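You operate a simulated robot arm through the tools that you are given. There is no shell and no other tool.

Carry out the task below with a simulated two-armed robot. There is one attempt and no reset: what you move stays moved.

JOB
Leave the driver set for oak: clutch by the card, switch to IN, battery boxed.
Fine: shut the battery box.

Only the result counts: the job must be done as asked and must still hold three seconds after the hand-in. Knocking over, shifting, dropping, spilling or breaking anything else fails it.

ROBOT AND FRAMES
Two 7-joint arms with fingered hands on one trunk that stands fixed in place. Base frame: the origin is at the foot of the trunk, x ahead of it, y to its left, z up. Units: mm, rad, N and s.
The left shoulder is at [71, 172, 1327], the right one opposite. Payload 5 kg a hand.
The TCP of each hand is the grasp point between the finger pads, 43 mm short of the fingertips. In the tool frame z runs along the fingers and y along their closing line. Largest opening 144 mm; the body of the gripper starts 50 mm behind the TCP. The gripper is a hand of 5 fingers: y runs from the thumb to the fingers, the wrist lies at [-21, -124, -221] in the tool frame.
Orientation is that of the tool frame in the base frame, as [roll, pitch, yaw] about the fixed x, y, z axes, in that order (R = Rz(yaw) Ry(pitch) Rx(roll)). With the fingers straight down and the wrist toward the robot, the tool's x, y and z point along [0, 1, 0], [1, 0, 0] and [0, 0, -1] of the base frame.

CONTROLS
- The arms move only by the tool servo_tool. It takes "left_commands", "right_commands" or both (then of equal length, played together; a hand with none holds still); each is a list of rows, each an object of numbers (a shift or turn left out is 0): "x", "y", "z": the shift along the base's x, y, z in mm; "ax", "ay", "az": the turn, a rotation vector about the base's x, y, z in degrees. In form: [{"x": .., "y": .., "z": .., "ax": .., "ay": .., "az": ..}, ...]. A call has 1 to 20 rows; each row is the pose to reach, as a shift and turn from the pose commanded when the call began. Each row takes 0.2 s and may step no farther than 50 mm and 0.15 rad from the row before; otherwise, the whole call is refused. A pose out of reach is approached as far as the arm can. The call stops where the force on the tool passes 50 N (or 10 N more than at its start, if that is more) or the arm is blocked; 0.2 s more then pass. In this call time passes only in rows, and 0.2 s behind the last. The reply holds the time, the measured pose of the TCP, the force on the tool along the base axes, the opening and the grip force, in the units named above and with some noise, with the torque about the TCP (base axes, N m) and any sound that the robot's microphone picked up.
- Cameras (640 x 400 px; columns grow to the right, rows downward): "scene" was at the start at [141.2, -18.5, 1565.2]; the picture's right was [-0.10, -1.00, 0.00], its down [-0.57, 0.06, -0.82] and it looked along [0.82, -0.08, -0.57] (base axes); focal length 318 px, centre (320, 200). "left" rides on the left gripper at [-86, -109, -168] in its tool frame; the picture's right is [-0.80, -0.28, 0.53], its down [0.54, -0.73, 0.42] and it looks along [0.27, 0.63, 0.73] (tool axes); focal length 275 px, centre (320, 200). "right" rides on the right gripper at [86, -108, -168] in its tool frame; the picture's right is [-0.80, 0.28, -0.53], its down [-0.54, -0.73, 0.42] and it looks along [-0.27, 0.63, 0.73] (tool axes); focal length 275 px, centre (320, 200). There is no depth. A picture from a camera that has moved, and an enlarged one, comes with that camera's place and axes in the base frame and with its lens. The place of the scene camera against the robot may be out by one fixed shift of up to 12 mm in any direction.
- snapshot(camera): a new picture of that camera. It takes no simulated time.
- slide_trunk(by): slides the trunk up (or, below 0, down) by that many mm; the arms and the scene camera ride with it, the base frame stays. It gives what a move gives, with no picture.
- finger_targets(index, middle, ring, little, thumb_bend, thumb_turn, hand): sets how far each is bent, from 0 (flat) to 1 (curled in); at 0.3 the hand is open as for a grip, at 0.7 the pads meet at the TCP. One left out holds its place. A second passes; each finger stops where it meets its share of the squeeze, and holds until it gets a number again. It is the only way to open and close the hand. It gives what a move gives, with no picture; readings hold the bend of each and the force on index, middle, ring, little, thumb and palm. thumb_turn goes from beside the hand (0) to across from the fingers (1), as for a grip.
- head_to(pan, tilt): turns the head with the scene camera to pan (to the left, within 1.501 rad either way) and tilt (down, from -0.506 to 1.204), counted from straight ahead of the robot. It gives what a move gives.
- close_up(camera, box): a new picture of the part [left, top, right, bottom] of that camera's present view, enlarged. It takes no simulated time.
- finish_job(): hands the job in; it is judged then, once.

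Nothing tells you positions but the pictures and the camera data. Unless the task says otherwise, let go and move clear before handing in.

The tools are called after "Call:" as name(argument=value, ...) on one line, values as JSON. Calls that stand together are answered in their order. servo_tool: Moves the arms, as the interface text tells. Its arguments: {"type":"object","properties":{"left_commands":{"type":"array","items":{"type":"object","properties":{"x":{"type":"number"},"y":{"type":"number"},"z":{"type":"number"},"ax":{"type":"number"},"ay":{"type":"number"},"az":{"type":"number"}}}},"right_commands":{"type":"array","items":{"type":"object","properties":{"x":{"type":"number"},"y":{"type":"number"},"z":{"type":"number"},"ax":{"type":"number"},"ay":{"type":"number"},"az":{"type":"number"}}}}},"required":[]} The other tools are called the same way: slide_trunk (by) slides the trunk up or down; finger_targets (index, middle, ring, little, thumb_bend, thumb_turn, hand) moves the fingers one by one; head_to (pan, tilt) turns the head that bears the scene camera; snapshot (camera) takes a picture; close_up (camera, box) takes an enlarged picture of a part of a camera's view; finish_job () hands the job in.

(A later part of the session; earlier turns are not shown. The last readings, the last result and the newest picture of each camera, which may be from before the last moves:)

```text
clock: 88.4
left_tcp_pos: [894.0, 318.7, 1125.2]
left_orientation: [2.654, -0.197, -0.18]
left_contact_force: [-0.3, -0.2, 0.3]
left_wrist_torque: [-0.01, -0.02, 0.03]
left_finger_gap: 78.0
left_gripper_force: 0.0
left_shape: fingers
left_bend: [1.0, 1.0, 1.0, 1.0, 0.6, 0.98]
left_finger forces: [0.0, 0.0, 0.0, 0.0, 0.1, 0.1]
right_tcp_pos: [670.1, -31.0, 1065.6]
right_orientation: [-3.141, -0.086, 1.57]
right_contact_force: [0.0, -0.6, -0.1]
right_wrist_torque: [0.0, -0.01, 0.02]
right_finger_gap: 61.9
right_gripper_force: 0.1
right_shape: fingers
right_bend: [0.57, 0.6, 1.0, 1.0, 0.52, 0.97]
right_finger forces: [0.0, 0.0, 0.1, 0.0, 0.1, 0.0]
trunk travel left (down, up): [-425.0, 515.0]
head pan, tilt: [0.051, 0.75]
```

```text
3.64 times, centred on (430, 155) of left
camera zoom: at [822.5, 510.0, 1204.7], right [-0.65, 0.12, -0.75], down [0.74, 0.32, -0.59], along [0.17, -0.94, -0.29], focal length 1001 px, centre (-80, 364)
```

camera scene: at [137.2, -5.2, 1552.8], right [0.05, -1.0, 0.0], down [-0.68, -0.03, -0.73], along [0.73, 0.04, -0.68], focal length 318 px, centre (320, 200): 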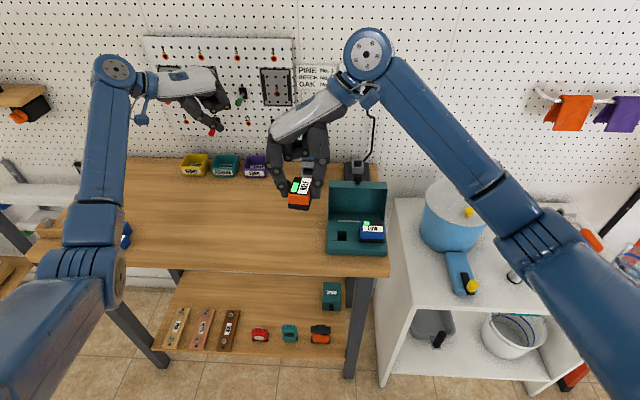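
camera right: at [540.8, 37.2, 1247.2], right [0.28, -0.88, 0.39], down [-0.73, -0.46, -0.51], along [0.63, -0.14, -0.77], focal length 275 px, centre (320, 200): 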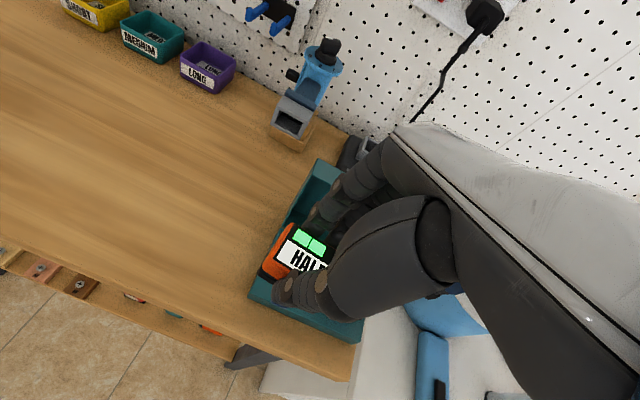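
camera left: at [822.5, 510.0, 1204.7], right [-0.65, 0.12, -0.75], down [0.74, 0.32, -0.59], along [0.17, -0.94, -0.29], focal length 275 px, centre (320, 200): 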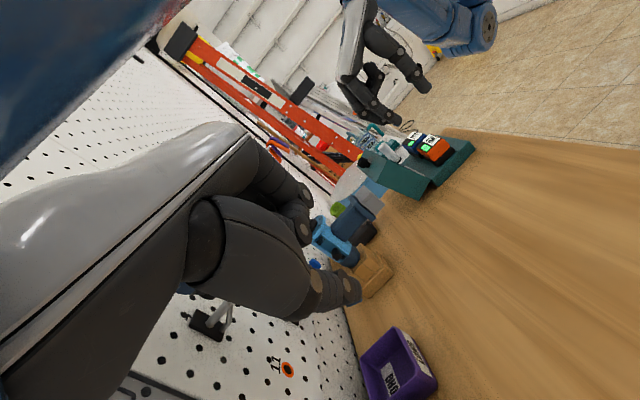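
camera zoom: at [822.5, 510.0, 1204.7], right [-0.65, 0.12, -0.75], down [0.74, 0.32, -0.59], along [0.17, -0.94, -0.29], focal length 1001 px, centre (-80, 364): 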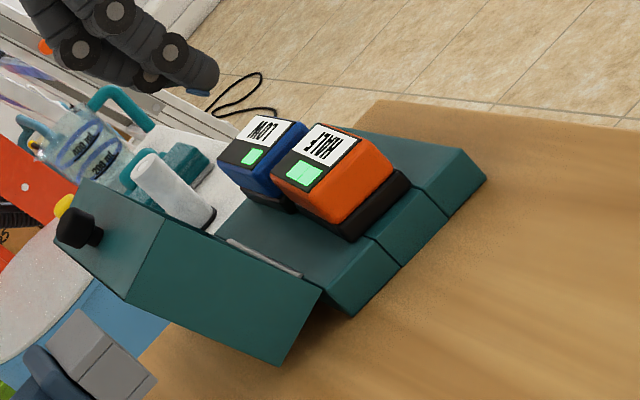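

Battery is boxed and the hand is clear. To shut the lid gently I plan to cage its knob between thumb (front) and fingers (behind) and carry it round. First I test that the right hand can reach the final low, tilted pose in front of the box.

Call:
servo_tool(right_commands=[{"x": -20, "y": -8, "z": 0, "ax": -2.5}, {"x": -40, "y": -16, "z": 0, "ax": -5}])

Call:
servo_tool(right_commands=[{"x": -8, "y": -3, "z": 0, "ay": -7.5}, {"x": -16, "y": -6, "z": -5, "ay": -15}, {"x": -24, "y": -9, "z": -15, "ay": -22.5}, {"x": -32, "y": -12, "z": -30, "ay": -30}, {"x": -40, "y": -15, "z": -45, "ay": -37.5}, {"x": -48, "y": -18, "z": -60, "ay": -45}])

Call:
snapshot(camera="right")

Call:
snapshot(camera="scene")

```text
clock: 89.0
left_tcp_pos: [894.2, 315.5, 1126.1]
left_orientation: [2.656, -0.198, -0.18]
left_contact_force: [1.0, -1.8, 0.9]
left_wrist_torque: [0.06, -0.01, -0.02]
left_finger_gap: 77.9
left_gripper_force: 0.1
left_shape: fingers
left_bend: [1.0, 1.0, 1.0, 1.0, 0.6, 0.98]
left_finger forces: [0.0, 0.0, 0.0, 0.1, 0.0, 0.1]
right_tcp_pos: [630.9, -49.4, 1065.3]
right_orientation: [-3.139, -0.002, 1.569]
right_contact_force: [-0.4, -1.3, 0.1]
right_wrist_torque: [0.06, 0.03, -0.02]
right_finger_gap: 61.9
right_gripper_force: 0.1
right_shape: fingers
right_bend: [0.57, 0.6, 1.0, 1.0, 0.52, 0.98]
right_finger forces: [0.0, 0.1, 0.1, 0.0, 0.0, 0.0]
trunk travel left (down, up): [-425.0, 515.0]
head pan, tilt: [0.051, 0.75]
```

```text
clock: 90.4
left_tcp_pos: [893.6, 318.4, 1126.4]
left_orientation: [2.652, -0.199, -0.177]
left_contact_force: [-0.8, -0.1, -0.7]
left_wrist_torque: [0.04, -0.01, 0.03]
left_finger_gap: 78.2
left_gripper_force: 0.0
left_shape: fingers
left_bend: [1.0, 1.0, 1.0, 1.0, 0.6, 0.98]
left_finger forces: [0.0, 0.0, 0.1, 0.0, 0.0, 0.0]
right_tcp_pos: [581.1, -66.3, 1005.7]
right_orientation: [2.355, 0.0, 1.571]
right_contact_force: [0.2, 0.2, 1.1]
right_wrist_torque: [0.01, 0.03, 0.03]
right_finger_gap: 62.2
right_gripper_force: 0.1
right_shape: fingers
right_bend: [0.57, 0.6, 1.0, 1.0, 0.52, 0.98]
right_finger forces: [0.0, 0.0, 0.1, 0.0, 0.0, 0.1]
trunk travel left (down, up): [-425.0, 515.0]
head pan, tilt: [0.051, 0.75]
```

```text
taken
camera right: at [387.0, 20.8, 1047.1], right [-0.18, -0.8, 0.58], down [-0.21, -0.54, -0.81], along [0.96, -0.27, -0.07], focal length 275 px, centre (320, 200)
```

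right: 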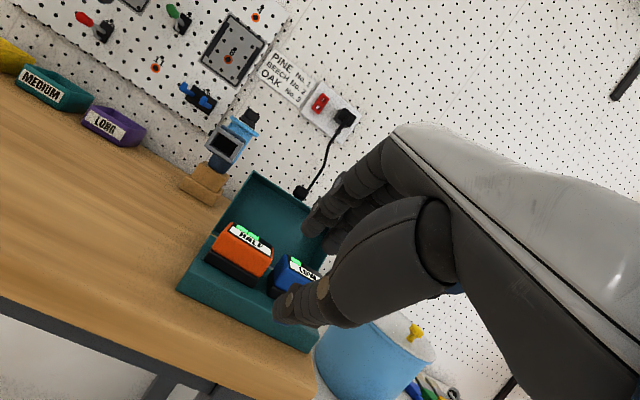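

```text
taken
camera scene: at [134.7, -5.8, 1553.2], right [0.05, -1.0, 0.0], down [-0.68, -0.03, -0.73], along [0.73, 0.04, -0.68], focal length 318 px, centre (320, 200)
```

scene: 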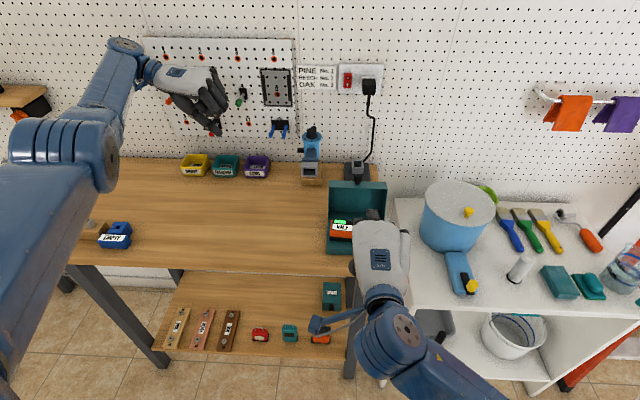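

That pose is reachable. I test the lowest point too before committing.

Call:
servo_tool(right_commands=[{"z": -20}, {"z": -37}])

Call:
servo_tool(right_commands=[{"z": 30}, {"x": 10, "z": 60, "ay": 7.5}, {"x": 20, "z": 80, "ay": 15}, {"x": 35, "z": 100, "ay": 22.5}, {"x": 50, "z": 115, "ay": 30}, {"x": 65, "z": 125, "ay": 37.5}, {"x": 80, "z": 130, "ay": 45}])

Call:
finger_targets(hand="right", index=0.61, middle=0.61, thumb_bend=0.61)

Call:
close_up(camera="left", box=[360, 90, 460, 210])

```text
clock: 91.0
left_tcp_pos: [893.5, 318.4, 1125.5]
left_orientation: [2.655, -0.197, -0.18]
left_contact_force: [-0.1, -0.2, 0.5]
left_wrist_torque: [-0.01, 0.0, 0.02]
left_finger_gap: 78.3
left_gripper_force: 0.1
left_shape: fingers
left_bend: [1.0, 1.0, 1.0, 1.0, 0.6, 0.98]
left_finger forces: [0.0, 0.0, 0.1, 0.0, 0.0, 0.0]
right_tcp_pos: [583.5, -66.4, 967.1]
right_orientation: [2.355, 0.001, 1.569]
right_contact_force: [-0.4, 0.0, 0.7]
right_wrist_torque: [-0.05, 0.02, -0.05]
right_finger_gap: 62.4
right_gripper_force: 0.0
right_shape: fingers
right_bend: [0.57, 0.6, 1.0, 1.0, 0.52, 0.98]
right_finger forces: [0.0, 0.1, 0.1, 0.1, 0.0, 0.0]
trunk travel left (down, up): [-425.0, 515.0]
head pan, tilt: [0.051, 0.75]
```

```text
clock: 92.8
left_tcp_pos: [895.0, 316.2, 1124.8]
left_orientation: [2.653, -0.196, -0.179]
left_contact_force: [-0.4, -1.2, 0.6]
left_wrist_torque: [0.05, 0.01, 0.0]
left_finger_gap: 78.3
left_gripper_force: 0.0
left_shape: fingers
left_bend: [1.0, 1.0, 1.0, 1.0, 0.6, 0.98]
left_finger forces: [0.1, 0.1, 0.0, 0.1, 0.0, 0.0]
right_tcp_pos: [672.1, -134.9, 1079.2]
right_orientation: [-3.141, 0.127, 1.507]
right_contact_force: [-0.1, -1.2, 0.8]
right_wrist_torque: [0.04, -0.05, 0.01]
right_finger_gap: 62.4
right_gripper_force: 0.1
right_shape: fingers
right_bend: [0.57, 0.6, 1.0, 1.0, 0.52, 0.98]
right_finger forces: [0.0, 0.1, 0.1, 0.1, 0.1, 0.0]
trunk travel left (down, up): [-425.0, 515.0]
head pan, tilt: [0.051, 0.75]
stopped in row 7 (right hand): the arm was blocked; the commanded pose is now the measured one
```

```text
clock: 93.8
left_tcp_pos: [893.7, 316.7, 1125.0]
left_orientation: [2.653, -0.196, -0.179]
left_contact_force: [0.3, 0.8, -0.1]
left_wrist_torque: [0.01, 0.0, -0.04]
left_finger_gap: 78.0
left_gripper_force: 0.1
left_shape: fingers
left_bend: [1.0, 1.0, 1.0, 1.0, 0.6, 0.98]
left_finger forces: [0.1, 0.0, 0.0, 0.0, 0.0, 0.1]
right_tcp_pos: [672.6, -133.8, 1078.5]
right_orientation: [-3.139, 0.128, 1.509]
right_contact_force: [0.0, -0.3, -0.6]
right_wrist_torque: [0.03, 0.0, 0.03]
right_finger_gap: 39.7
right_gripper_force: 0.1
right_shape: fingers
right_bend: [0.61, 0.61, 1.0, 1.0, 0.61, 0.98]
right_finger forces: [0.0, 0.0, 0.0, 0.0, 0.0, 0.0]
trunk travel left (down, up): [-425.0, 515.0]
head pan, tilt: [0.051, 0.75]
```

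```text
3.33 times, centred on (410, 150) of left
camera zoom: at [822.7, 510.1, 1204.3], right [-0.65, 0.12, -0.75], down [0.74, 0.32, -0.59], along [0.17, -0.94, -0.29], focal length 918 px, centre (20, 367)
```

zoom: 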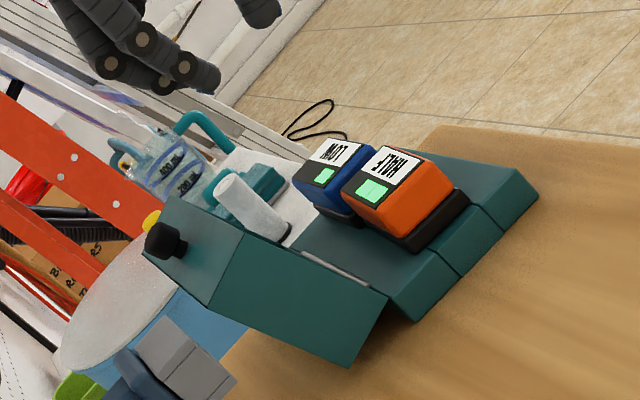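

The joint limits bite at higher z with this hand orientation, but nothing was touched. A simpler way: the thumb alone as a pin behind the lid, pulling it forward, since the hinge friction holds it at any angle. I re-form the thumb pin and go over the lid beside its knob to the back.

Call:
finger_targets(hand="right", index=0.6, middle=0.6, thumb_bend=0.2)

Call:
finger_targets(hand="right", index=1.0, middle=1.0)

Call:
finger_targets(hand="right", thumb_bend=0.6)

Call:
servo_tool(right_commands=[{"x": 20, "y": 6, "z": 2, "ax": 1.5, "az": 0.7}, {"x": 45, "y": 12, "z": 4, "ax": 3, "az": 1.4}, {"x": 75, "y": 20, "z": 5, "ax": 4.5, "az": 2.1}, {"x": 105, "y": 28, "z": 5, "ax": 6, "az": 2.8}, {"x": 130, "y": 29, "z": 5, "ax": 7.3, "az": 3.5}])

Call:
close_up(camera="left", box=[340, 80, 460, 220])

Call:
snapshot(camera="right")

```text
clock: 94.8
left_tcp_pos: [894.1, 319.3, 1124.6]
left_orientation: [2.653, -0.198, -0.177]
left_contact_force: [-0.6, 1.0, -0.3]
left_wrist_torque: [-0.04, 0.0, 0.01]
left_finger_gap: 78.0
left_gripper_force: 0.1
left_shape: fingers
left_bend: [1.0, 1.0, 1.0, 1.0, 0.6, 0.98]
left_finger forces: [0.1, 0.0, 0.0, 0.0, 0.1, 0.0]
right_tcp_pos: [673.7, -133.8, 1078.0]
right_orientation: [-3.137, 0.128, 1.509]
right_contact_force: [-0.2, -0.5, 0.4]
right_wrist_torque: [0.02, -0.01, 0.02]
right_finger_gap: 107.0
right_gripper_force: 0.0
right_shape: fingers
right_bend: [0.6, 0.6, 1.0, 1.0, 0.2, 0.98]
right_finger forces: [0.0, 0.0, 0.0, 0.0, 0.0, 0.1]
trunk travel left (down, up): [-425.0, 515.0]
head pan, tilt: [0.051, 0.75]
```

```text
clock: 95.8
left_tcp_pos: [893.1, 318.2, 1124.7]
left_orientation: [2.653, -0.198, -0.177]
left_contact_force: [0.1, 0.8, -0.2]
left_wrist_torque: [-0.01, -0.02, -0.01]
left_finger_gap: 78.3
left_gripper_force: 0.0
left_shape: fingers
left_bend: [1.0, 1.0, 1.0, 1.0, 0.6, 0.98]
left_finger forces: [0.0, 0.0, 0.0, 0.0, 0.0, 0.0]
right_tcp_pos: [671.2, -133.4, 1078.4]
right_orientation: [-3.138, 0.129, 1.509]
right_contact_force: [0.1, 0.1, -0.3]
right_wrist_torque: [0.0, -0.02, -0.01]
right_finger_gap: 103.3
right_gripper_force: 0.1
right_shape: fingers
right_bend: [1.0, 1.0, 1.0, 1.0, 0.2, 0.98]
right_finger forces: [0.1, 0.0, 0.0, 0.0, 0.0, 0.1]
trunk travel left (down, up): [-425.0, 515.0]
head pan, tilt: [0.051, 0.75]
```

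```text
clock: 96.8
left_tcp_pos: [895.4, 319.5, 1124.6]
left_orientation: [2.653, -0.198, -0.178]
left_contact_force: [-0.2, -1.6, 0.6]
left_wrist_torque: [0.01, 0.0, 0.01]
left_finger_gap: 78.2
left_gripper_force: 0.0
left_shape: fingers
left_bend: [1.0, 1.0, 1.0, 1.0, 0.6, 0.98]
left_finger forces: [0.0, 0.0, 0.0, 0.1, 0.1, 0.0]
right_tcp_pos: [673.3, -132.3, 1077.2]
right_orientation: [-3.139, 0.129, 1.508]
right_contact_force: [-0.3, 0.6, 0.2]
right_wrist_torque: [0.0, 0.01, -0.03]
right_finger_gap: 78.1
right_gripper_force: 0.0
right_shape: fingers
right_bend: [1.0, 1.0, 1.0, 1.0, 0.6, 0.98]
right_finger forces: [0.0, 0.0, 0.0, 0.1, 0.0, 0.0]
trunk travel left (down, up): [-425.0, 515.0]
head pan, tilt: [0.051, 0.75]
```

```text
clock: 98.0
left_tcp_pos: [894.2, 318.2, 1123.8]
left_orientation: [2.653, -0.196, -0.177]
left_contact_force: [0.7, 0.3, 0.4]
left_wrist_torque: [-0.01, 0.0, -0.04]
left_finger_gap: 77.9
left_gripper_force: 0.1
left_shape: fingers
left_bend: [1.0, 1.0, 1.0, 1.0, 0.6, 0.98]
left_finger forces: [0.0, 0.1, 0.1, 0.0, 0.0, 0.0]
right_tcp_pos: [803.2, -102.2, 1084.3]
right_orientation: [-3.134, -0.004, 1.571]
right_contact_force: [0.2, -0.2, -0.5]
right_wrist_torque: [-0.01, 0.01, 0.02]
right_finger_gap: 78.0
right_gripper_force: 0.1
right_shape: fingers
right_bend: [1.0, 1.0, 1.0, 1.0, 0.6, 0.98]
right_finger forces: [0.0, 0.1, 0.1, 0.0, 0.1, 0.0]
trunk travel left (down, up): [-425.0, 515.0]
head pan, tilt: [0.051, 0.75]
```

```text
2.86 times, centred on (400, 150) of left
camera zoom: at [823.3, 509.8, 1203.9], right [-0.65, 0.12, -0.75], down [0.74, 0.32, -0.59], along [0.17, -0.94, -0.29], focal length 786 px, centre (91, 343)
```

zoom: 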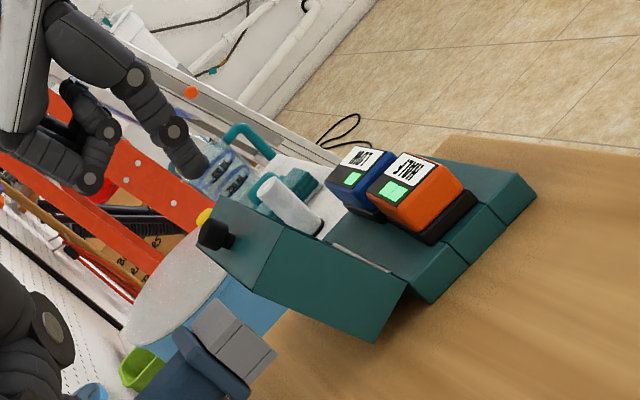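

```text
taken
camera right: at [696.6, -16.4, 1251.1], right [0.29, -0.8, 0.53], down [-0.73, -0.54, -0.42], along [0.62, -0.26, -0.74], focal length 275 px, centre (320, 200)
```

right: 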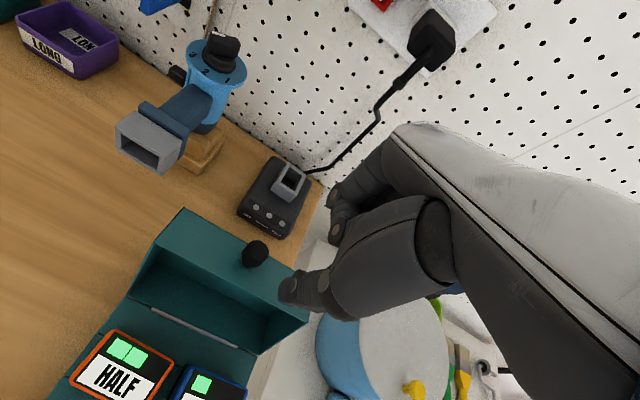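

The thumb is passing over the lid beside the knob. I move behind the lid and lower the thumb.

Call:
servo_tool(right_commands=[{"x": 25}, {"x": 50}, {"x": 72}, {"x": 72, "z": -25}, {"x": 72, "z": -50}])

Call:
snapshot(camera="right")

Call:
close_up(camera="left", box=[340, 80, 460, 220])

Call:
close_up(camera="scene", box=[300, 120, 420, 260])

```text
clock: 99.2
left_tcp_pos: [894.4, 318.7, 1123.6]
left_orientation: [2.653, -0.196, -0.177]
left_contact_force: [0.0, 0.0, 0.8]
left_wrist_torque: [-0.02, 0.01, 0.01]
left_finger_gap: 77.9
left_gripper_force: 0.0
left_shape: fingers
left_bend: [1.0, 1.0, 1.0, 1.0, 0.6, 0.98]
left_finger forces: [0.0, 0.1, 0.0, 0.1, 0.0, 0.0]
right_tcp_pos: [872.3, -105.3, 1031.4]
right_orientation: [-3.136, -0.001, 1.572]
right_contact_force: [-0.7, 1.1, -0.7]
right_wrist_torque: [-0.03, 0.05, 0.02]
right_finger_gap: 78.2
right_gripper_force: 0.1
right_shape: fingers
right_bend: [1.0, 1.0, 1.0, 1.0, 0.6, 0.98]
right_finger forces: [0.1, 0.0, 0.0, 0.1, 0.0, 0.0]
trunk travel left (down, up): [-425.0, 515.0]
head pan, tilt: [0.051, 0.75]
```

```text
taken
camera right: at [766.4, -17.9, 1199.5], right [0.29, -0.8, 0.53], down [-0.73, -0.54, -0.42], along [0.62, -0.27, -0.74], focal length 275 px, centre (320, 200)
```

right: 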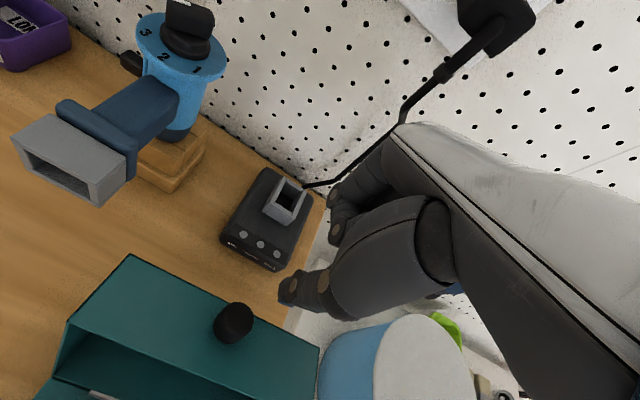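

```text
2.86 times, centred on (400, 150) of left
camera zoom: at [823.0, 509.8, 1204.2], right [-0.65, 0.12, -0.75], down [0.74, 0.32, -0.59], along [0.17, -0.94, -0.29], focal length 786 px, centre (91, 343)
```

zoom: 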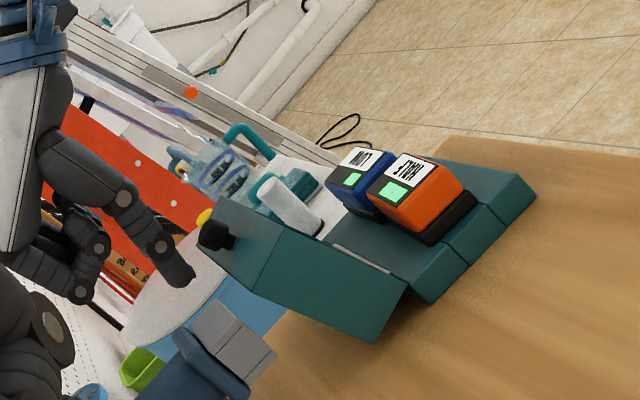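

```text
2.86 times, centred on (360, 190) of scene
camera zoom: at [136.7, -6.0, 1552.9], right [0.05, -1.0, 0.0], down [-0.68, -0.03, -0.73], along [0.73, 0.04, -0.68], focal length 909 px, centre (206, 229)
```

zoom: 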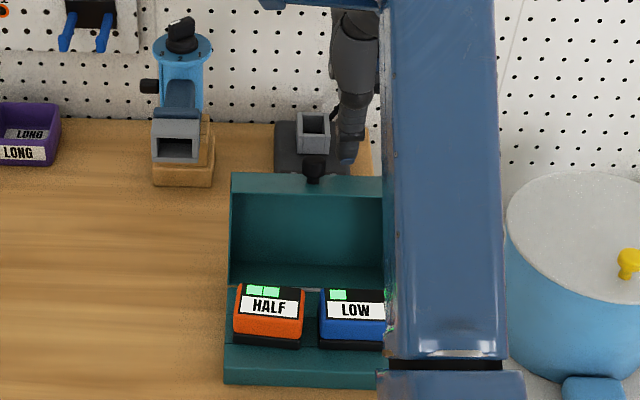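

The thumb is behind the lid's top plate. I pull it forward along the arc, slowly.

Call:
servo_tool(right_commands=[{"x": -9, "z": 0}, {"x": -17, "z": 0}, {"x": -23, "z": 2}, {"x": -28, "z": 4}, {"x": -34, "z": 9}, {"x": -40, "z": 13}, {"x": -47, "z": 17}, {"x": -53, "z": 20}, {"x": -59, "z": 22}, {"x": -65, "z": 24}])

Call:
close_up(camera="left", box=[340, 80, 460, 220])

Call:
snapshot(camera="right")

```text
clock: 101.4
left_tcp_pos: [893.2, 318.3, 1124.7]
left_orientation: [2.653, -0.199, -0.176]
left_contact_force: [0.3, 0.7, 0.5]
left_wrist_torque: [-0.02, 0.0, 0.01]
left_finger_gap: 78.0
left_gripper_force: 0.0
left_shape: fingers
left_bend: [1.0, 1.0, 1.0, 1.0, 0.6, 0.98]
left_finger forces: [0.0, 0.1, 0.0, 0.1, 0.0, 0.0]
right_tcp_pos: [808.9, -103.1, 1056.2]
right_orientation: [-3.134, -0.003, 1.569]
right_contact_force: [0.5, 0.2, 0.2]
right_wrist_torque: [-0.01, 0.02, -0.03]
right_finger_gap: 77.9
right_gripper_force: 0.1
right_shape: fingers
right_bend: [1.0, 1.0, 1.0, 1.0, 0.61, 0.98]
right_finger forces: [0.0, 0.0, 0.1, 0.0, 0.4, 0.1]
trunk travel left (down, up): [-425.0, 515.0]
head pan, tilt: [0.051, 0.75]
```

```text
2.86 times, centred on (400, 150) of left
camera zoom: at [822.5, 510.2, 1204.4], right [-0.65, 0.12, -0.75], down [0.74, 0.32, -0.59], along [0.17, -0.94, -0.29], focal length 786 px, centre (91, 343)
```

zoom: 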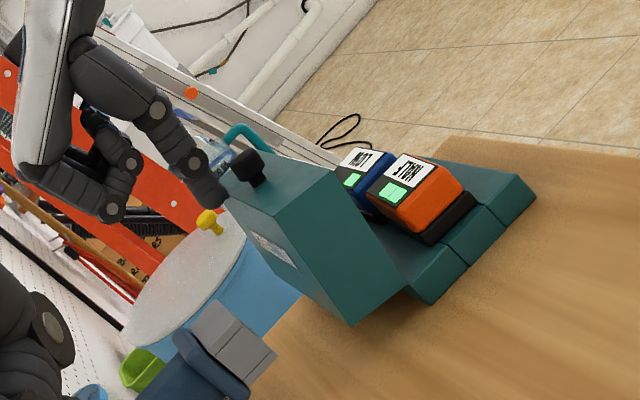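

```text
taken
camera right: at [701.9, -15.8, 1223.9], right [0.29, -0.8, 0.53], down [-0.73, -0.54, -0.42], along [0.62, -0.27, -0.74], focal length 275 px, centre (320, 200)
```

right: 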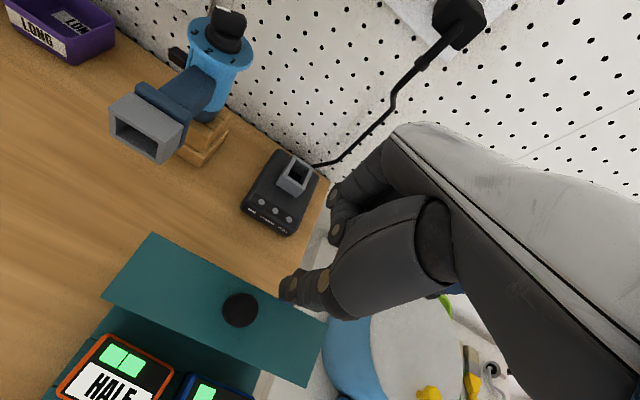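

The lid follows nicely, now near 75°. I continue slowly through its balance point.

Call:
servo_tool(right_commands=[{"x": -7, "z": 1.5}, {"x": -14, "z": 2.5}, {"x": -21, "z": 3.5}, {"x": -29, "z": 4}])

Call:
close_up(camera="left", box=[340, 80, 460, 220])

Call:
servo_tool(right_commands=[{"x": -5, "z": 0}, {"x": -10, "z": -0.5}, {"x": -15, "z": -1}])

Call:
close_up(camera="left", box=[340, 80, 460, 220])

```text
clock: 102.4
left_tcp_pos: [893.5, 317.5, 1125.1]
left_orientation: [2.654, -0.198, -0.177]
left_contact_force: [-0.5, -0.3, -0.2]
left_wrist_torque: [-0.05, -0.01, 0.03]
left_finger_gap: 77.9
left_gripper_force: 0.0
left_shape: fingers
left_bend: [1.0, 1.0, 1.0, 1.0, 0.6, 0.98]
left_finger forces: [0.0, 0.0, 0.1, 0.0, 0.1, 0.0]
right_tcp_pos: [780.5, -102.9, 1061.7]
right_orientation: [-3.133, -0.002, 1.57]
right_contact_force: [0.6, 0.4, -0.3]
right_wrist_torque: [0.03, -0.02, 0.02]
right_finger_gap: 77.6
right_gripper_force: 0.2
right_shape: fingers
right_bend: [1.0, 1.0, 1.0, 1.0, 0.6, 0.98]
right_finger forces: [0.0, 0.0, 0.0, 0.1, 0.3, 0.0]
trunk travel left (down, up): [-425.0, 515.0]
head pan, tilt: [0.051, 0.75]
```

```text
2.86 times, centred on (400, 150) of left
camera zoom: at [822.4, 510.2, 1204.5], right [-0.65, 0.12, -0.75], down [0.74, 0.32, -0.59], along [0.17, -0.94, -0.29], focal length 786 px, centre (91, 343)
```

zoom: 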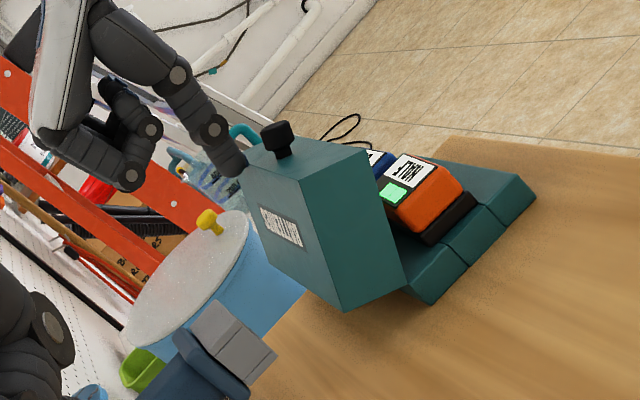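

```text
clock: 103.2
left_tcp_pos: [893.6, 318.5, 1124.8]
left_orientation: [2.654, -0.198, -0.176]
left_contact_force: [-0.1, 0.6, -0.3]
left_wrist_torque: [0.0, -0.01, 0.01]
left_finger_gap: 78.0
left_gripper_force: 0.0
left_shape: fingers
left_bend: [1.0, 1.0, 1.0, 1.0, 0.6, 0.98]
left_finger forces: [0.1, 0.0, 0.1, 0.0, 0.0, 0.1]
right_tcp_pos: [765.3, -102.6, 1059.5]
right_orientation: [-3.136, -0.001, 1.571]
right_contact_force: [-0.9, -0.1, 0.1]
right_wrist_torque: [0.0, 0.02, 0.02]
right_finger_gap: 77.7
right_gripper_force: 0.2
right_shape: fingers
right_bend: [1.0, 1.0, 1.0, 1.0, 0.6, 0.98]
right_finger forces: [0.0, 0.0, 0.0, 0.1, 0.2, 0.0]
trunk travel left (down, up): [-425.0, 515.0]
head pan, tilt: [0.051, 0.75]
```

```text
2.86 times, centred on (400, 150) of left
camera zoom: at [822.6, 510.2, 1204.3], right [-0.65, 0.12, -0.75], down [0.74, 0.32, -0.59], along [0.17, -0.94, -0.29], focal length 786 px, centre (91, 343)
```

zoom: 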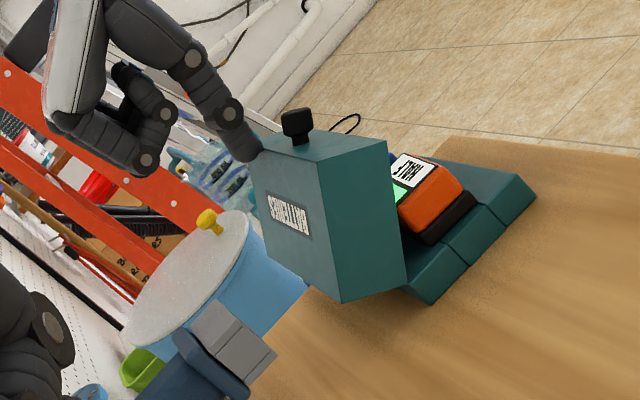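

Still in contact with minimal force, and the hinge friction holds the lid. I keep closing.

Call:
servo_tool(right_commands=[{"x": -6.5, "z": -1}, {"x": -13, "z": -2.5}, {"x": -19, "z": -4}, {"x": -25.4, "z": -6}])

Call:
close_up(camera="left", box=[340, 80, 460, 220])

Call:
snapshot(camera="right")

```text
clock: 104.2
left_tcp_pos: [893.7, 318.2, 1124.8]
left_orientation: [2.652, -0.198, -0.178]
left_contact_force: [-0.3, 0.0, 1.0]
left_wrist_torque: [-0.01, -0.07, 0.0]
left_finger_gap: 78.1
left_gripper_force: 0.0
left_shape: fingers
left_bend: [1.0, 1.0, 1.0, 1.0, 0.6, 0.98]
left_finger forces: [0.0, 0.0, 0.1, 0.0, 0.0, 0.0]
right_tcp_pos: [739.0, -102.3, 1052.8]
right_orientation: [-3.135, -0.001, 1.57]
right_contact_force: [0.9, 0.2, 0.4]
right_wrist_torque: [0.0, 0.0, 0.04]
right_finger_gap: 77.9
right_gripper_force: 0.1
right_shape: fingers
right_bend: [1.0, 1.0, 1.0, 1.0, 0.6, 0.98]
right_finger forces: [0.0, 0.1, 0.0, 0.0, 0.0, 0.0]
trunk travel left (down, up): [-425.0, 515.0]
head pan, tilt: [0.051, 0.75]
```

```text
2.86 times, centred on (400, 150) of left
camera zoom: at [822.4, 510.2, 1204.5], right [-0.65, 0.12, -0.75], down [0.74, 0.32, -0.59], along [0.17, -0.94, -0.29], focal length 786 px, centre (91, 343)
```

zoom: 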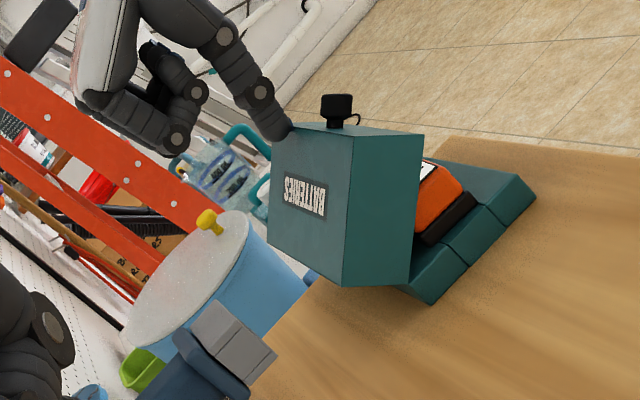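

```text
taken
camera right: at [632.3, -16.2, 1221.2], right [0.29, -0.8, 0.53], down [-0.73, -0.54, -0.42], along [0.62, -0.27, -0.74], focal length 275 px, centre (320, 200)
```

right: 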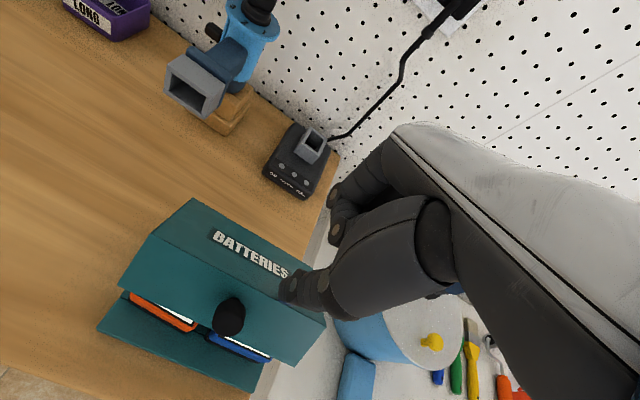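

The lid is at about 45° and still held by friction. I press it further down along the arc.

Call:
servo_tool(right_commands=[{"x": -6.5, "z": -2.5}, {"x": -13, "z": -5.5}, {"x": -19, "z": -9}, {"x": -25.5, "z": -13.4}])

Call:
close_up(camera="left", box=[360, 80, 480, 220])

Call:
servo_tool(right_commands=[{"x": -5, "z": -4}, {"x": -10, "z": -9}, {"x": -14, "z": -13}, {"x": -18, "z": -17}])

Call:
close_up(camera="left", box=[360, 80, 480, 220])

Call:
snapshot(camera="right")

```text
clock: 105.2
left_tcp_pos: [893.2, 318.1, 1125.1]
left_orientation: [2.653, -0.197, -0.179]
left_contact_force: [0.0, -0.2, -0.5]
left_wrist_torque: [0.04, -0.02, 0.02]
left_finger_gap: 78.0
left_gripper_force: 0.0
left_shape: fingers
left_bend: [1.0, 1.0, 1.0, 1.0, 0.6, 0.98]
left_finger forces: [0.0, 0.0, 0.1, 0.0, 0.0, 0.0]
right_tcp_pos: [715.0, -102.5, 1039.9]
right_orientation: [-3.137, -0.003, 1.57]
right_contact_force: [0.2, -0.2, -0.4]
right_wrist_torque: [0.05, -0.01, 0.0]
right_finger_gap: 77.5
right_gripper_force: 0.0
right_shape: fingers
right_bend: [1.0, 1.0, 1.0, 1.0, 0.6, 0.98]
right_finger forces: [0.0, 0.1, 0.1, 0.1, 0.0, 0.0]
trunk travel left (down, up): [-425.0, 515.0]
head pan, tilt: [0.051, 0.75]
```

```text
2.86 times, centred on (420, 150) of left
camera zoom: at [822.3, 510.2, 1204.6], right [-0.65, 0.12, -0.75], down [0.74, 0.32, -0.59], along [0.17, -0.94, -0.29], focal length 786 px, centre (34, 343)
```

zoom: 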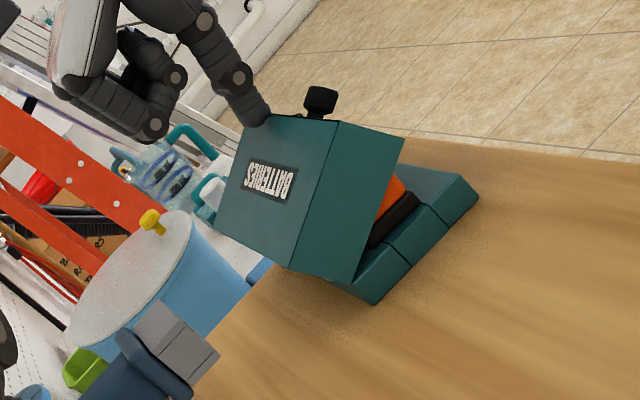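

```text
clock: 106.2
left_tcp_pos: [893.7, 319.0, 1124.0]
left_orientation: [2.653, -0.198, -0.176]
left_contact_force: [-0.9, 0.1, -0.2]
left_wrist_torque: [-0.02, 0.01, 0.0]
left_finger_gap: 77.9
left_gripper_force: 0.1
left_shape: fingers
left_bend: [1.0, 1.0, 1.0, 1.0, 0.6, 0.98]
left_finger forces: [0.0, 0.0, 0.0, 0.1, 0.0, 0.0]
right_tcp_pos: [699.8, -106.1, 1026.9]
right_orientation: [3.14, 0.002, 1.568]
right_contact_force: [0.1, 0.1, -0.7]
right_wrist_torque: [0.01, 0.01, 0.03]
right_finger_gap: 77.6
right_gripper_force: 0.1
right_shape: fingers
right_bend: [1.0, 1.0, 1.0, 1.0, 0.6, 0.98]
right_finger forces: [0.1, 0.0, 0.0, 0.0, 0.1, 0.1]
trunk travel left (down, up): [-425.0, 515.0]
head pan, tilt: [0.051, 0.75]
```

```text
2.86 times, centred on (420, 150) of left
camera zoom: at [822.5, 510.2, 1204.5], right [-0.65, 0.12, -0.75], down [0.74, 0.32, -0.59], along [0.17, -0.94, -0.29], focal length 786 px, centre (34, 343)
```

zoom: 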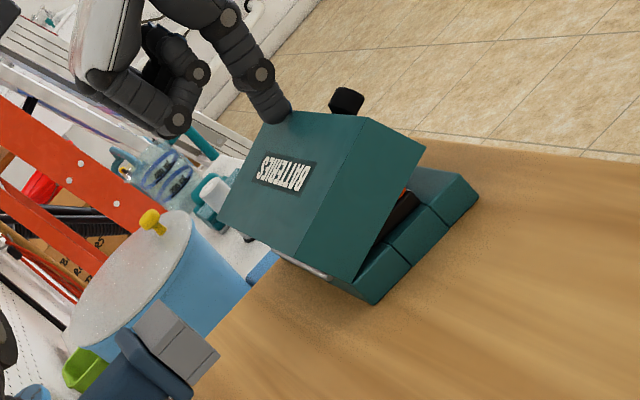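

```text
taken
camera right: at [591.7, -18.6, 1194.5], right [0.28, -0.8, 0.54], down [-0.73, -0.54, -0.42], along [0.63, -0.27, -0.73], focal length 275 px, centre (320, 200)
```

right: 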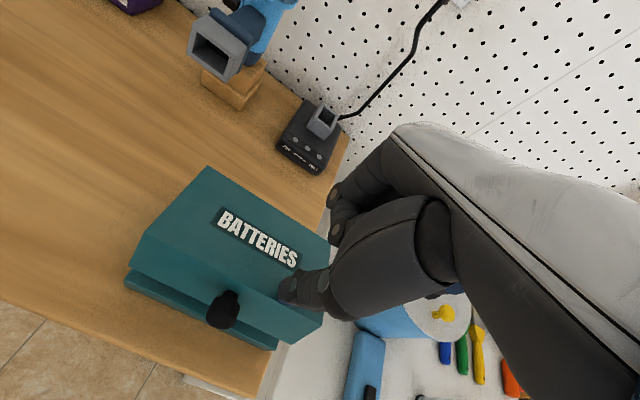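

Nearly shut, at about 20°. I continue gently down until it closes.

Call:
servo_tool(right_commands=[{"x": -4, "z": -5}, {"x": -7, "z": -10}, {"x": -10, "z": -15}, {"x": -12, "z": -20}])

Call:
close_up(camera="left", box=[360, 80, 480, 220])

Call:
servo_tool(right_commands=[{"x": -1, "z": -4}, {"x": -2, "z": -8}, {"x": -2, "z": -11}])

Call:
close_up(camera="left", box=[360, 80, 480, 220])

Call:
close_up(camera="scene", box=[310, 170, 400, 260])

```text
clock: 107.2
left_tcp_pos: [894.0, 318.1, 1125.9]
left_orientation: [2.653, -0.199, -0.176]
left_contact_force: [-0.2, -0.5, -0.1]
left_wrist_torque: [0.01, -0.01, 0.02]
left_finger_gap: 77.9
left_gripper_force: 0.1
left_shape: fingers
left_bend: [1.0, 1.0, 1.0, 1.0, 0.6, 0.98]
left_finger forces: [0.0, 0.0, 0.0, 0.0, 0.0, 0.0]
right_tcp_pos: [691.9, -111.2, 1014.1]
right_orientation: [3.127, 0.013, 1.564]
right_contact_force: [0.1, -0.3, 0.0]
right_wrist_torque: [0.01, -0.03, -0.04]
right_finger_gap: 77.9
right_gripper_force: 0.1
right_shape: fingers
right_bend: [1.0, 1.0, 1.0, 1.0, 0.6, 0.98]
right_finger forces: [0.1, 0.0, 0.1, 0.1, 0.1, 0.0]
trunk travel left (down, up): [-425.0, 515.0]
head pan, tilt: [0.051, 0.75]
```

```text
2.86 times, centred on (420, 150) of left
camera zoom: at [822.5, 510.1, 1204.5], right [-0.65, 0.12, -0.75], down [0.74, 0.32, -0.59], along [0.17, -0.94, -0.29], focal length 786 px, centre (34, 343)
```

zoom: 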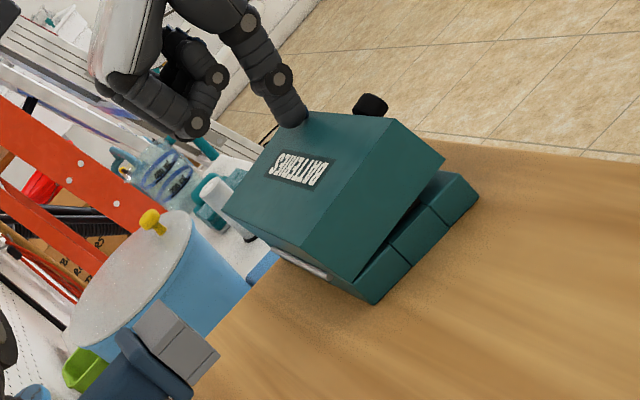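

```text
clock: 108.0
left_tcp_pos: [892.6, 319.7, 1124.5]
left_orientation: [2.653, -0.198, -0.176]
left_contact_force: [0.1, 0.6, 0.4]
left_wrist_torque: [0.01, 0.0, 0.07]
left_finger_gap: 78.2
left_gripper_force: 0.0
left_shape: fingers
left_bend: [1.0, 1.0, 1.0, 1.0, 0.6, 0.98]
left_finger forces: [0.0, 0.1, 0.0, 0.1, 0.1, 0.1]
right_tcp_pos: [692.5, -112.8, 1005.1]
right_orientation: [3.124, 0.012, 1.561]
right_contact_force: [0.1, -0.2, 0.4]
right_wrist_torque: [-0.05, 0.02, -0.03]
right_finger_gap: 78.0
right_gripper_force: 0.1
right_shape: fingers
right_bend: [1.0, 1.0, 1.0, 1.0, 0.6, 0.98]
right_finger forces: [0.0, 0.0, 0.1, 0.0, 0.2, 0.1]
trunk travel left (down, up): [-425.0, 515.0]
head pan, tilt: [0.051, 0.75]
```

```text
2.86 times, centred on (420, 150) of left
camera zoom: at [822.7, 510.2, 1204.3], right [-0.65, 0.12, -0.75], down [0.74, 0.32, -0.59], along [0.17, -0.94, -0.29], focal length 786 px, centre (34, 343)
```

zoom: 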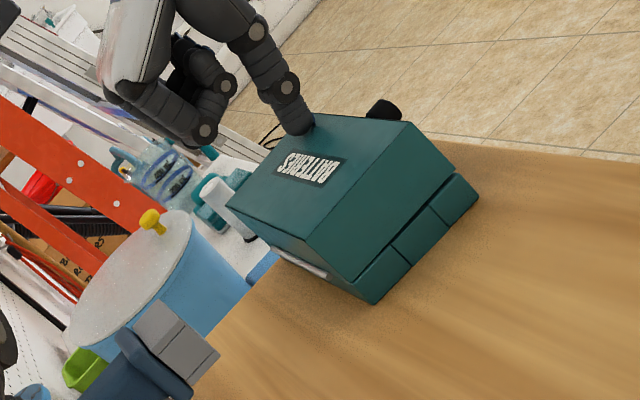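

```text
4.44 times, centred on (355, 215) of scene
camera zoom: at [136.2, -5.5, 1552.9], right [0.05, -1.0, 0.0], down [-0.68, -0.03, -0.73], along [0.73, 0.04, -0.68], focal length 1414 px, centre (164, 133)
```

zoom: 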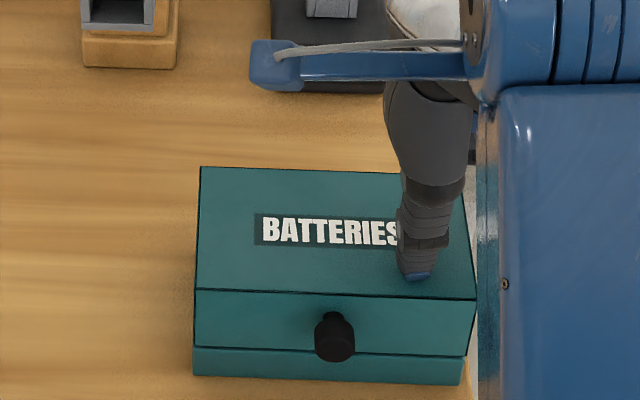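

Almost closed. I check the seam and press a little more.

Call:
servo_tool(right_commands=[{"z": -2}, {"z": -4}, {"z": -6}])

Call:
close_up(camera="left", box=[420, 110, 480, 190])

Call:
close_up(camera="scene", box=[320, 215, 390, 260])

```text
clock: 108.8
left_tcp_pos: [892.4, 318.5, 1125.8]
left_orientation: [2.654, -0.196, -0.181]
left_contact_force: [0.2, 0.4, 0.1]
left_wrist_torque: [-0.02, -0.01, -0.04]
left_finger_gap: 78.0
left_gripper_force: 0.0
left_shape: fingers
left_bend: [1.0, 1.0, 1.0, 1.0, 0.6, 0.98]
left_finger forces: [0.0, 0.1, 0.1, 0.0, 0.0, 0.1]
right_tcp_pos: [692.4, -113.2, 1002.0]
right_orientation: [3.118, 0.016, 1.562]
right_contact_force: [-0.9, -1.0, 13.6]
right_wrist_torque: [0.13, 0.5, 0.0]
right_finger_gap: 78.2
right_gripper_force: 7.1
right_shape: fingers
right_bend: [1.0, 1.0, 1.0, 1.0, 0.6, 0.98]
right_finger forces: [0.1, 0.0, 0.1, 0.0, 13.3, 0.1]
trunk travel left (down, up): [-425.0, 515.0]
head pan, tilt: [0.051, 0.75]
```

```text
5.00 times, centred on (450, 150) of left
camera zoom: at [821.6, 510.2, 1205.4], right [-0.65, 0.12, -0.75], down [0.74, 0.32, -0.59], along [0.17, -0.94, -0.29], focal length 1376 px, centre (-330, 450)
```

zoom: 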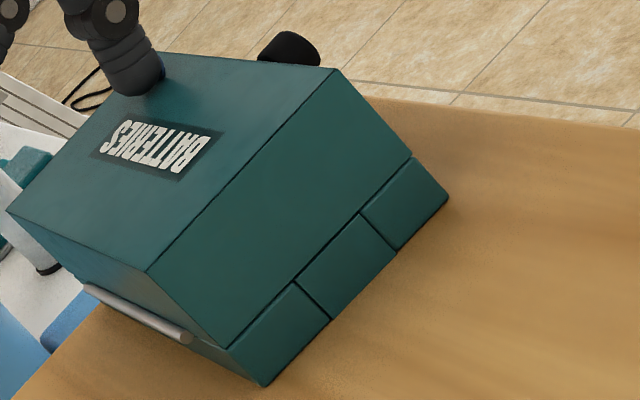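

```text
8.89 times, centred on (355, 238) of scene
camera zoom: at [134.8, -5.4, 1553.3], right [0.05, -1.0, 0.0], down [-0.68, -0.03, -0.73], along [0.73, 0.04, -0.68], focal length 2828 px, centre (9, -133)
```

zoom: 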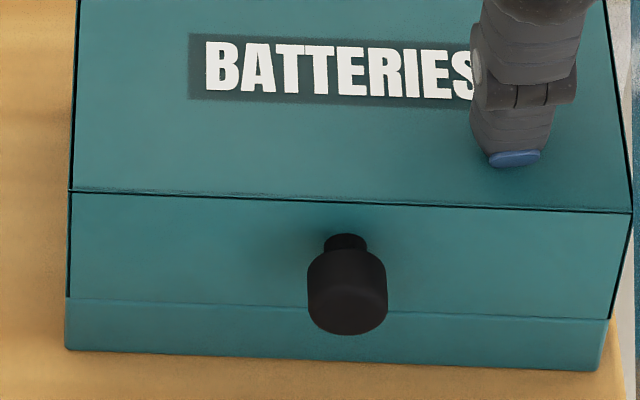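

The lid is fully shut: the seam is closed and there's a firm 13 N stop. I lift the thumb straight off and move the hand clear.

Call:
servo_tool(right_commands=[{"z": 8}, {"z": 25}, {"z": 45}, {"x": 15, "y": -10, "z": 60}, {"x": 40, "y": -30, "z": 75}, {"x": 70, "y": -60, "z": 95}, {"x": 95, "y": -95, "z": 120}, {"x": 110, "y": -130, "z": 150}])

Call:
snapshot(camera="scene")

Call:
close_up(camera="left", box=[400, 90, 500, 210])

```text
clock: 110.6
left_tcp_pos: [893.9, 317.6, 1126.0]
left_orientation: [2.655, -0.197, -0.178]
left_contact_force: [0.3, 0.0, 0.0]
left_wrist_torque: [-0.01, -0.01, 0.01]
left_finger_gap: 77.9
left_gripper_force: 0.0
left_shape: fingers
left_bend: [1.0, 1.0, 1.0, 1.0, 0.6, 0.98]
left_finger forces: [0.1, 0.1, 0.1, 0.0, 0.0, 0.0]
right_tcp_pos: [791.6, -232.1, 1134.4]
right_orientation: [-3.132, -0.003, 1.573]
right_contact_force: [-0.8, -0.1, -0.8]
right_wrist_torque: [0.02, 0.02, 0.0]
right_finger_gap: 78.0
right_gripper_force: 0.1
right_shape: fingers
right_bend: [1.0, 1.0, 1.0, 1.0, 0.6, 0.98]
right_finger forces: [0.0, 0.0, 0.0, 0.1, 0.0, 0.0]
trunk travel left (down, up): [-425.0, 515.0]
head pan, tilt: [0.051, 0.75]
```

```text
taken
camera scene: at [136.3, -7.1, 1552.8], right [0.05, -1.0, 0.0], down [-0.68, -0.03, -0.73], along [0.73, 0.04, -0.68], focal length 318 px, centre (320, 200)
```

scene: 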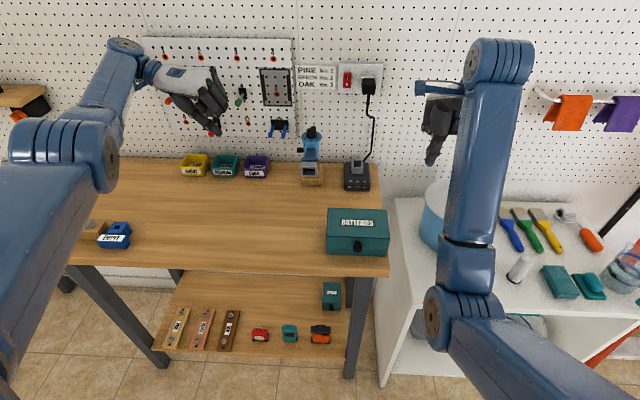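

```text
3.33 times, centred on (450, 150) of left
camera zoom: at [822.6, 508.9, 1204.8], right [-0.65, 0.12, -0.75], down [0.74, 0.32, -0.59], along [0.17, -0.94, -0.29], focal length 918 px, centre (-113, 367)
```

zoom: 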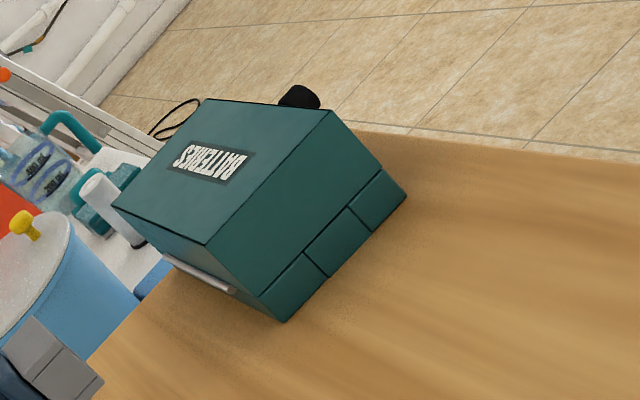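

The box is shut and the hand is clear. Final check of the driver's clutch pointer and switch.

Call:
close_up(camera="scene", box=[294, 118, 330, 148])

Call:
close_up(camera="scene", box=[270, 110, 380, 200])

Call:
servo_tool(left_commands=[{"az": 8}, {"az": 16}, {"az": 24}, {"az": 32}, {"az": 40}])

Call:
snapshot(camera="left")

```text
13.33 times, centred on (312, 133) of scene
camera zoom: at [136.3, -7.1, 1552.8], right [0.05, -1.0, 0.0], down [-0.68, -0.03, -0.73], along [0.73, 0.04, -0.68], focal length 4242 px, centre (427, 1093)
```

zoom: 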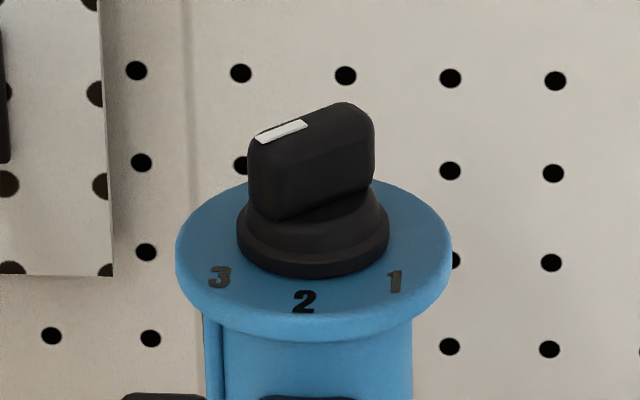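

```text
4.44 times, centred on (325, 155) of scene
camera zoom: at [136.3, -7.1, 1552.8], right [0.05, -1.0, 0.0], down [-0.68, -0.03, -0.73], along [0.73, 0.04, -0.68], focal length 1414 px, centre (298, 400)
```

zoom: 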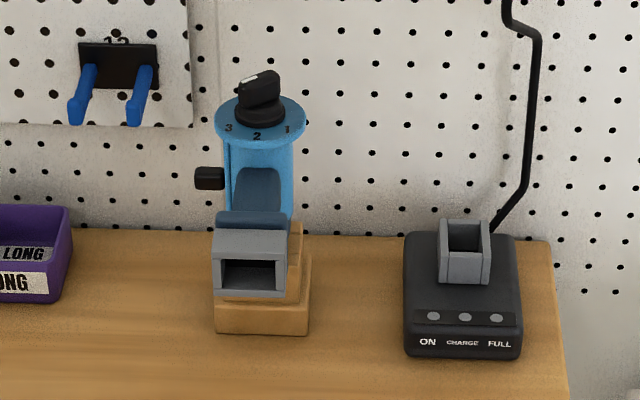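

```text
clock: 111.8
left_tcp_pos: [892.8, 318.6, 1124.9]
left_orientation: [2.652, -0.199, 0.522]
left_contact_force: [0.4, 0.8, 0.4]
left_wrist_torque: [0.06, -0.01, -0.02]
left_finger_gap: 78.1
left_gripper_force: 0.0
left_shape: fingers
left_bend: [1.0, 1.0, 1.0, 1.0, 0.6, 0.98]
left_finger forces: [0.0, 0.1, 0.0, 0.1, 0.0, 0.0]
right_tcp_pos: [791.9, -232.0, 1136.5]
right_orientation: [-3.135, -0.002, 1.57]
right_contact_force: [-0.3, -0.8, -0.2]
right_wrist_torque: [0.0, 0.0, 0.02]
right_finger_gap: 77.6
right_gripper_force: 0.0
right_shape: fingers
right_bend: [1.0, 1.0, 1.0, 1.0, 0.6, 0.98]
right_finger forces: [0.0, 0.0, 0.0, 0.1, 0.0, 0.0]
trunk travel left (down, up): [-425.0, 515.0]
head pan, tilt: [0.051, 0.75]
```

```text
taken
camera left: at [716.1, 419.4, 1204.8], right [-0.57, -0.33, -0.75], down [0.36, 0.72, -0.59], along [0.73, -0.61, -0.29], focal length 275 px, centre (320, 200)
```

left: 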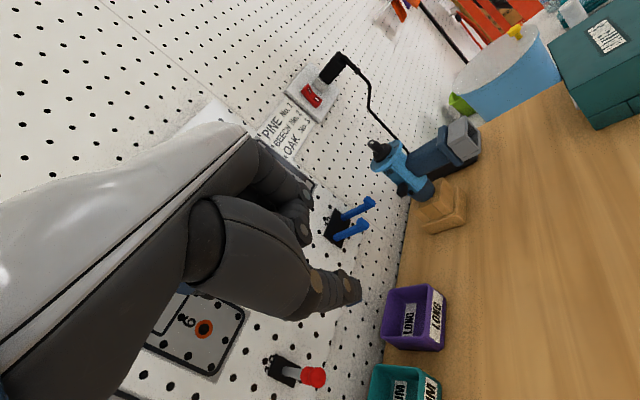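

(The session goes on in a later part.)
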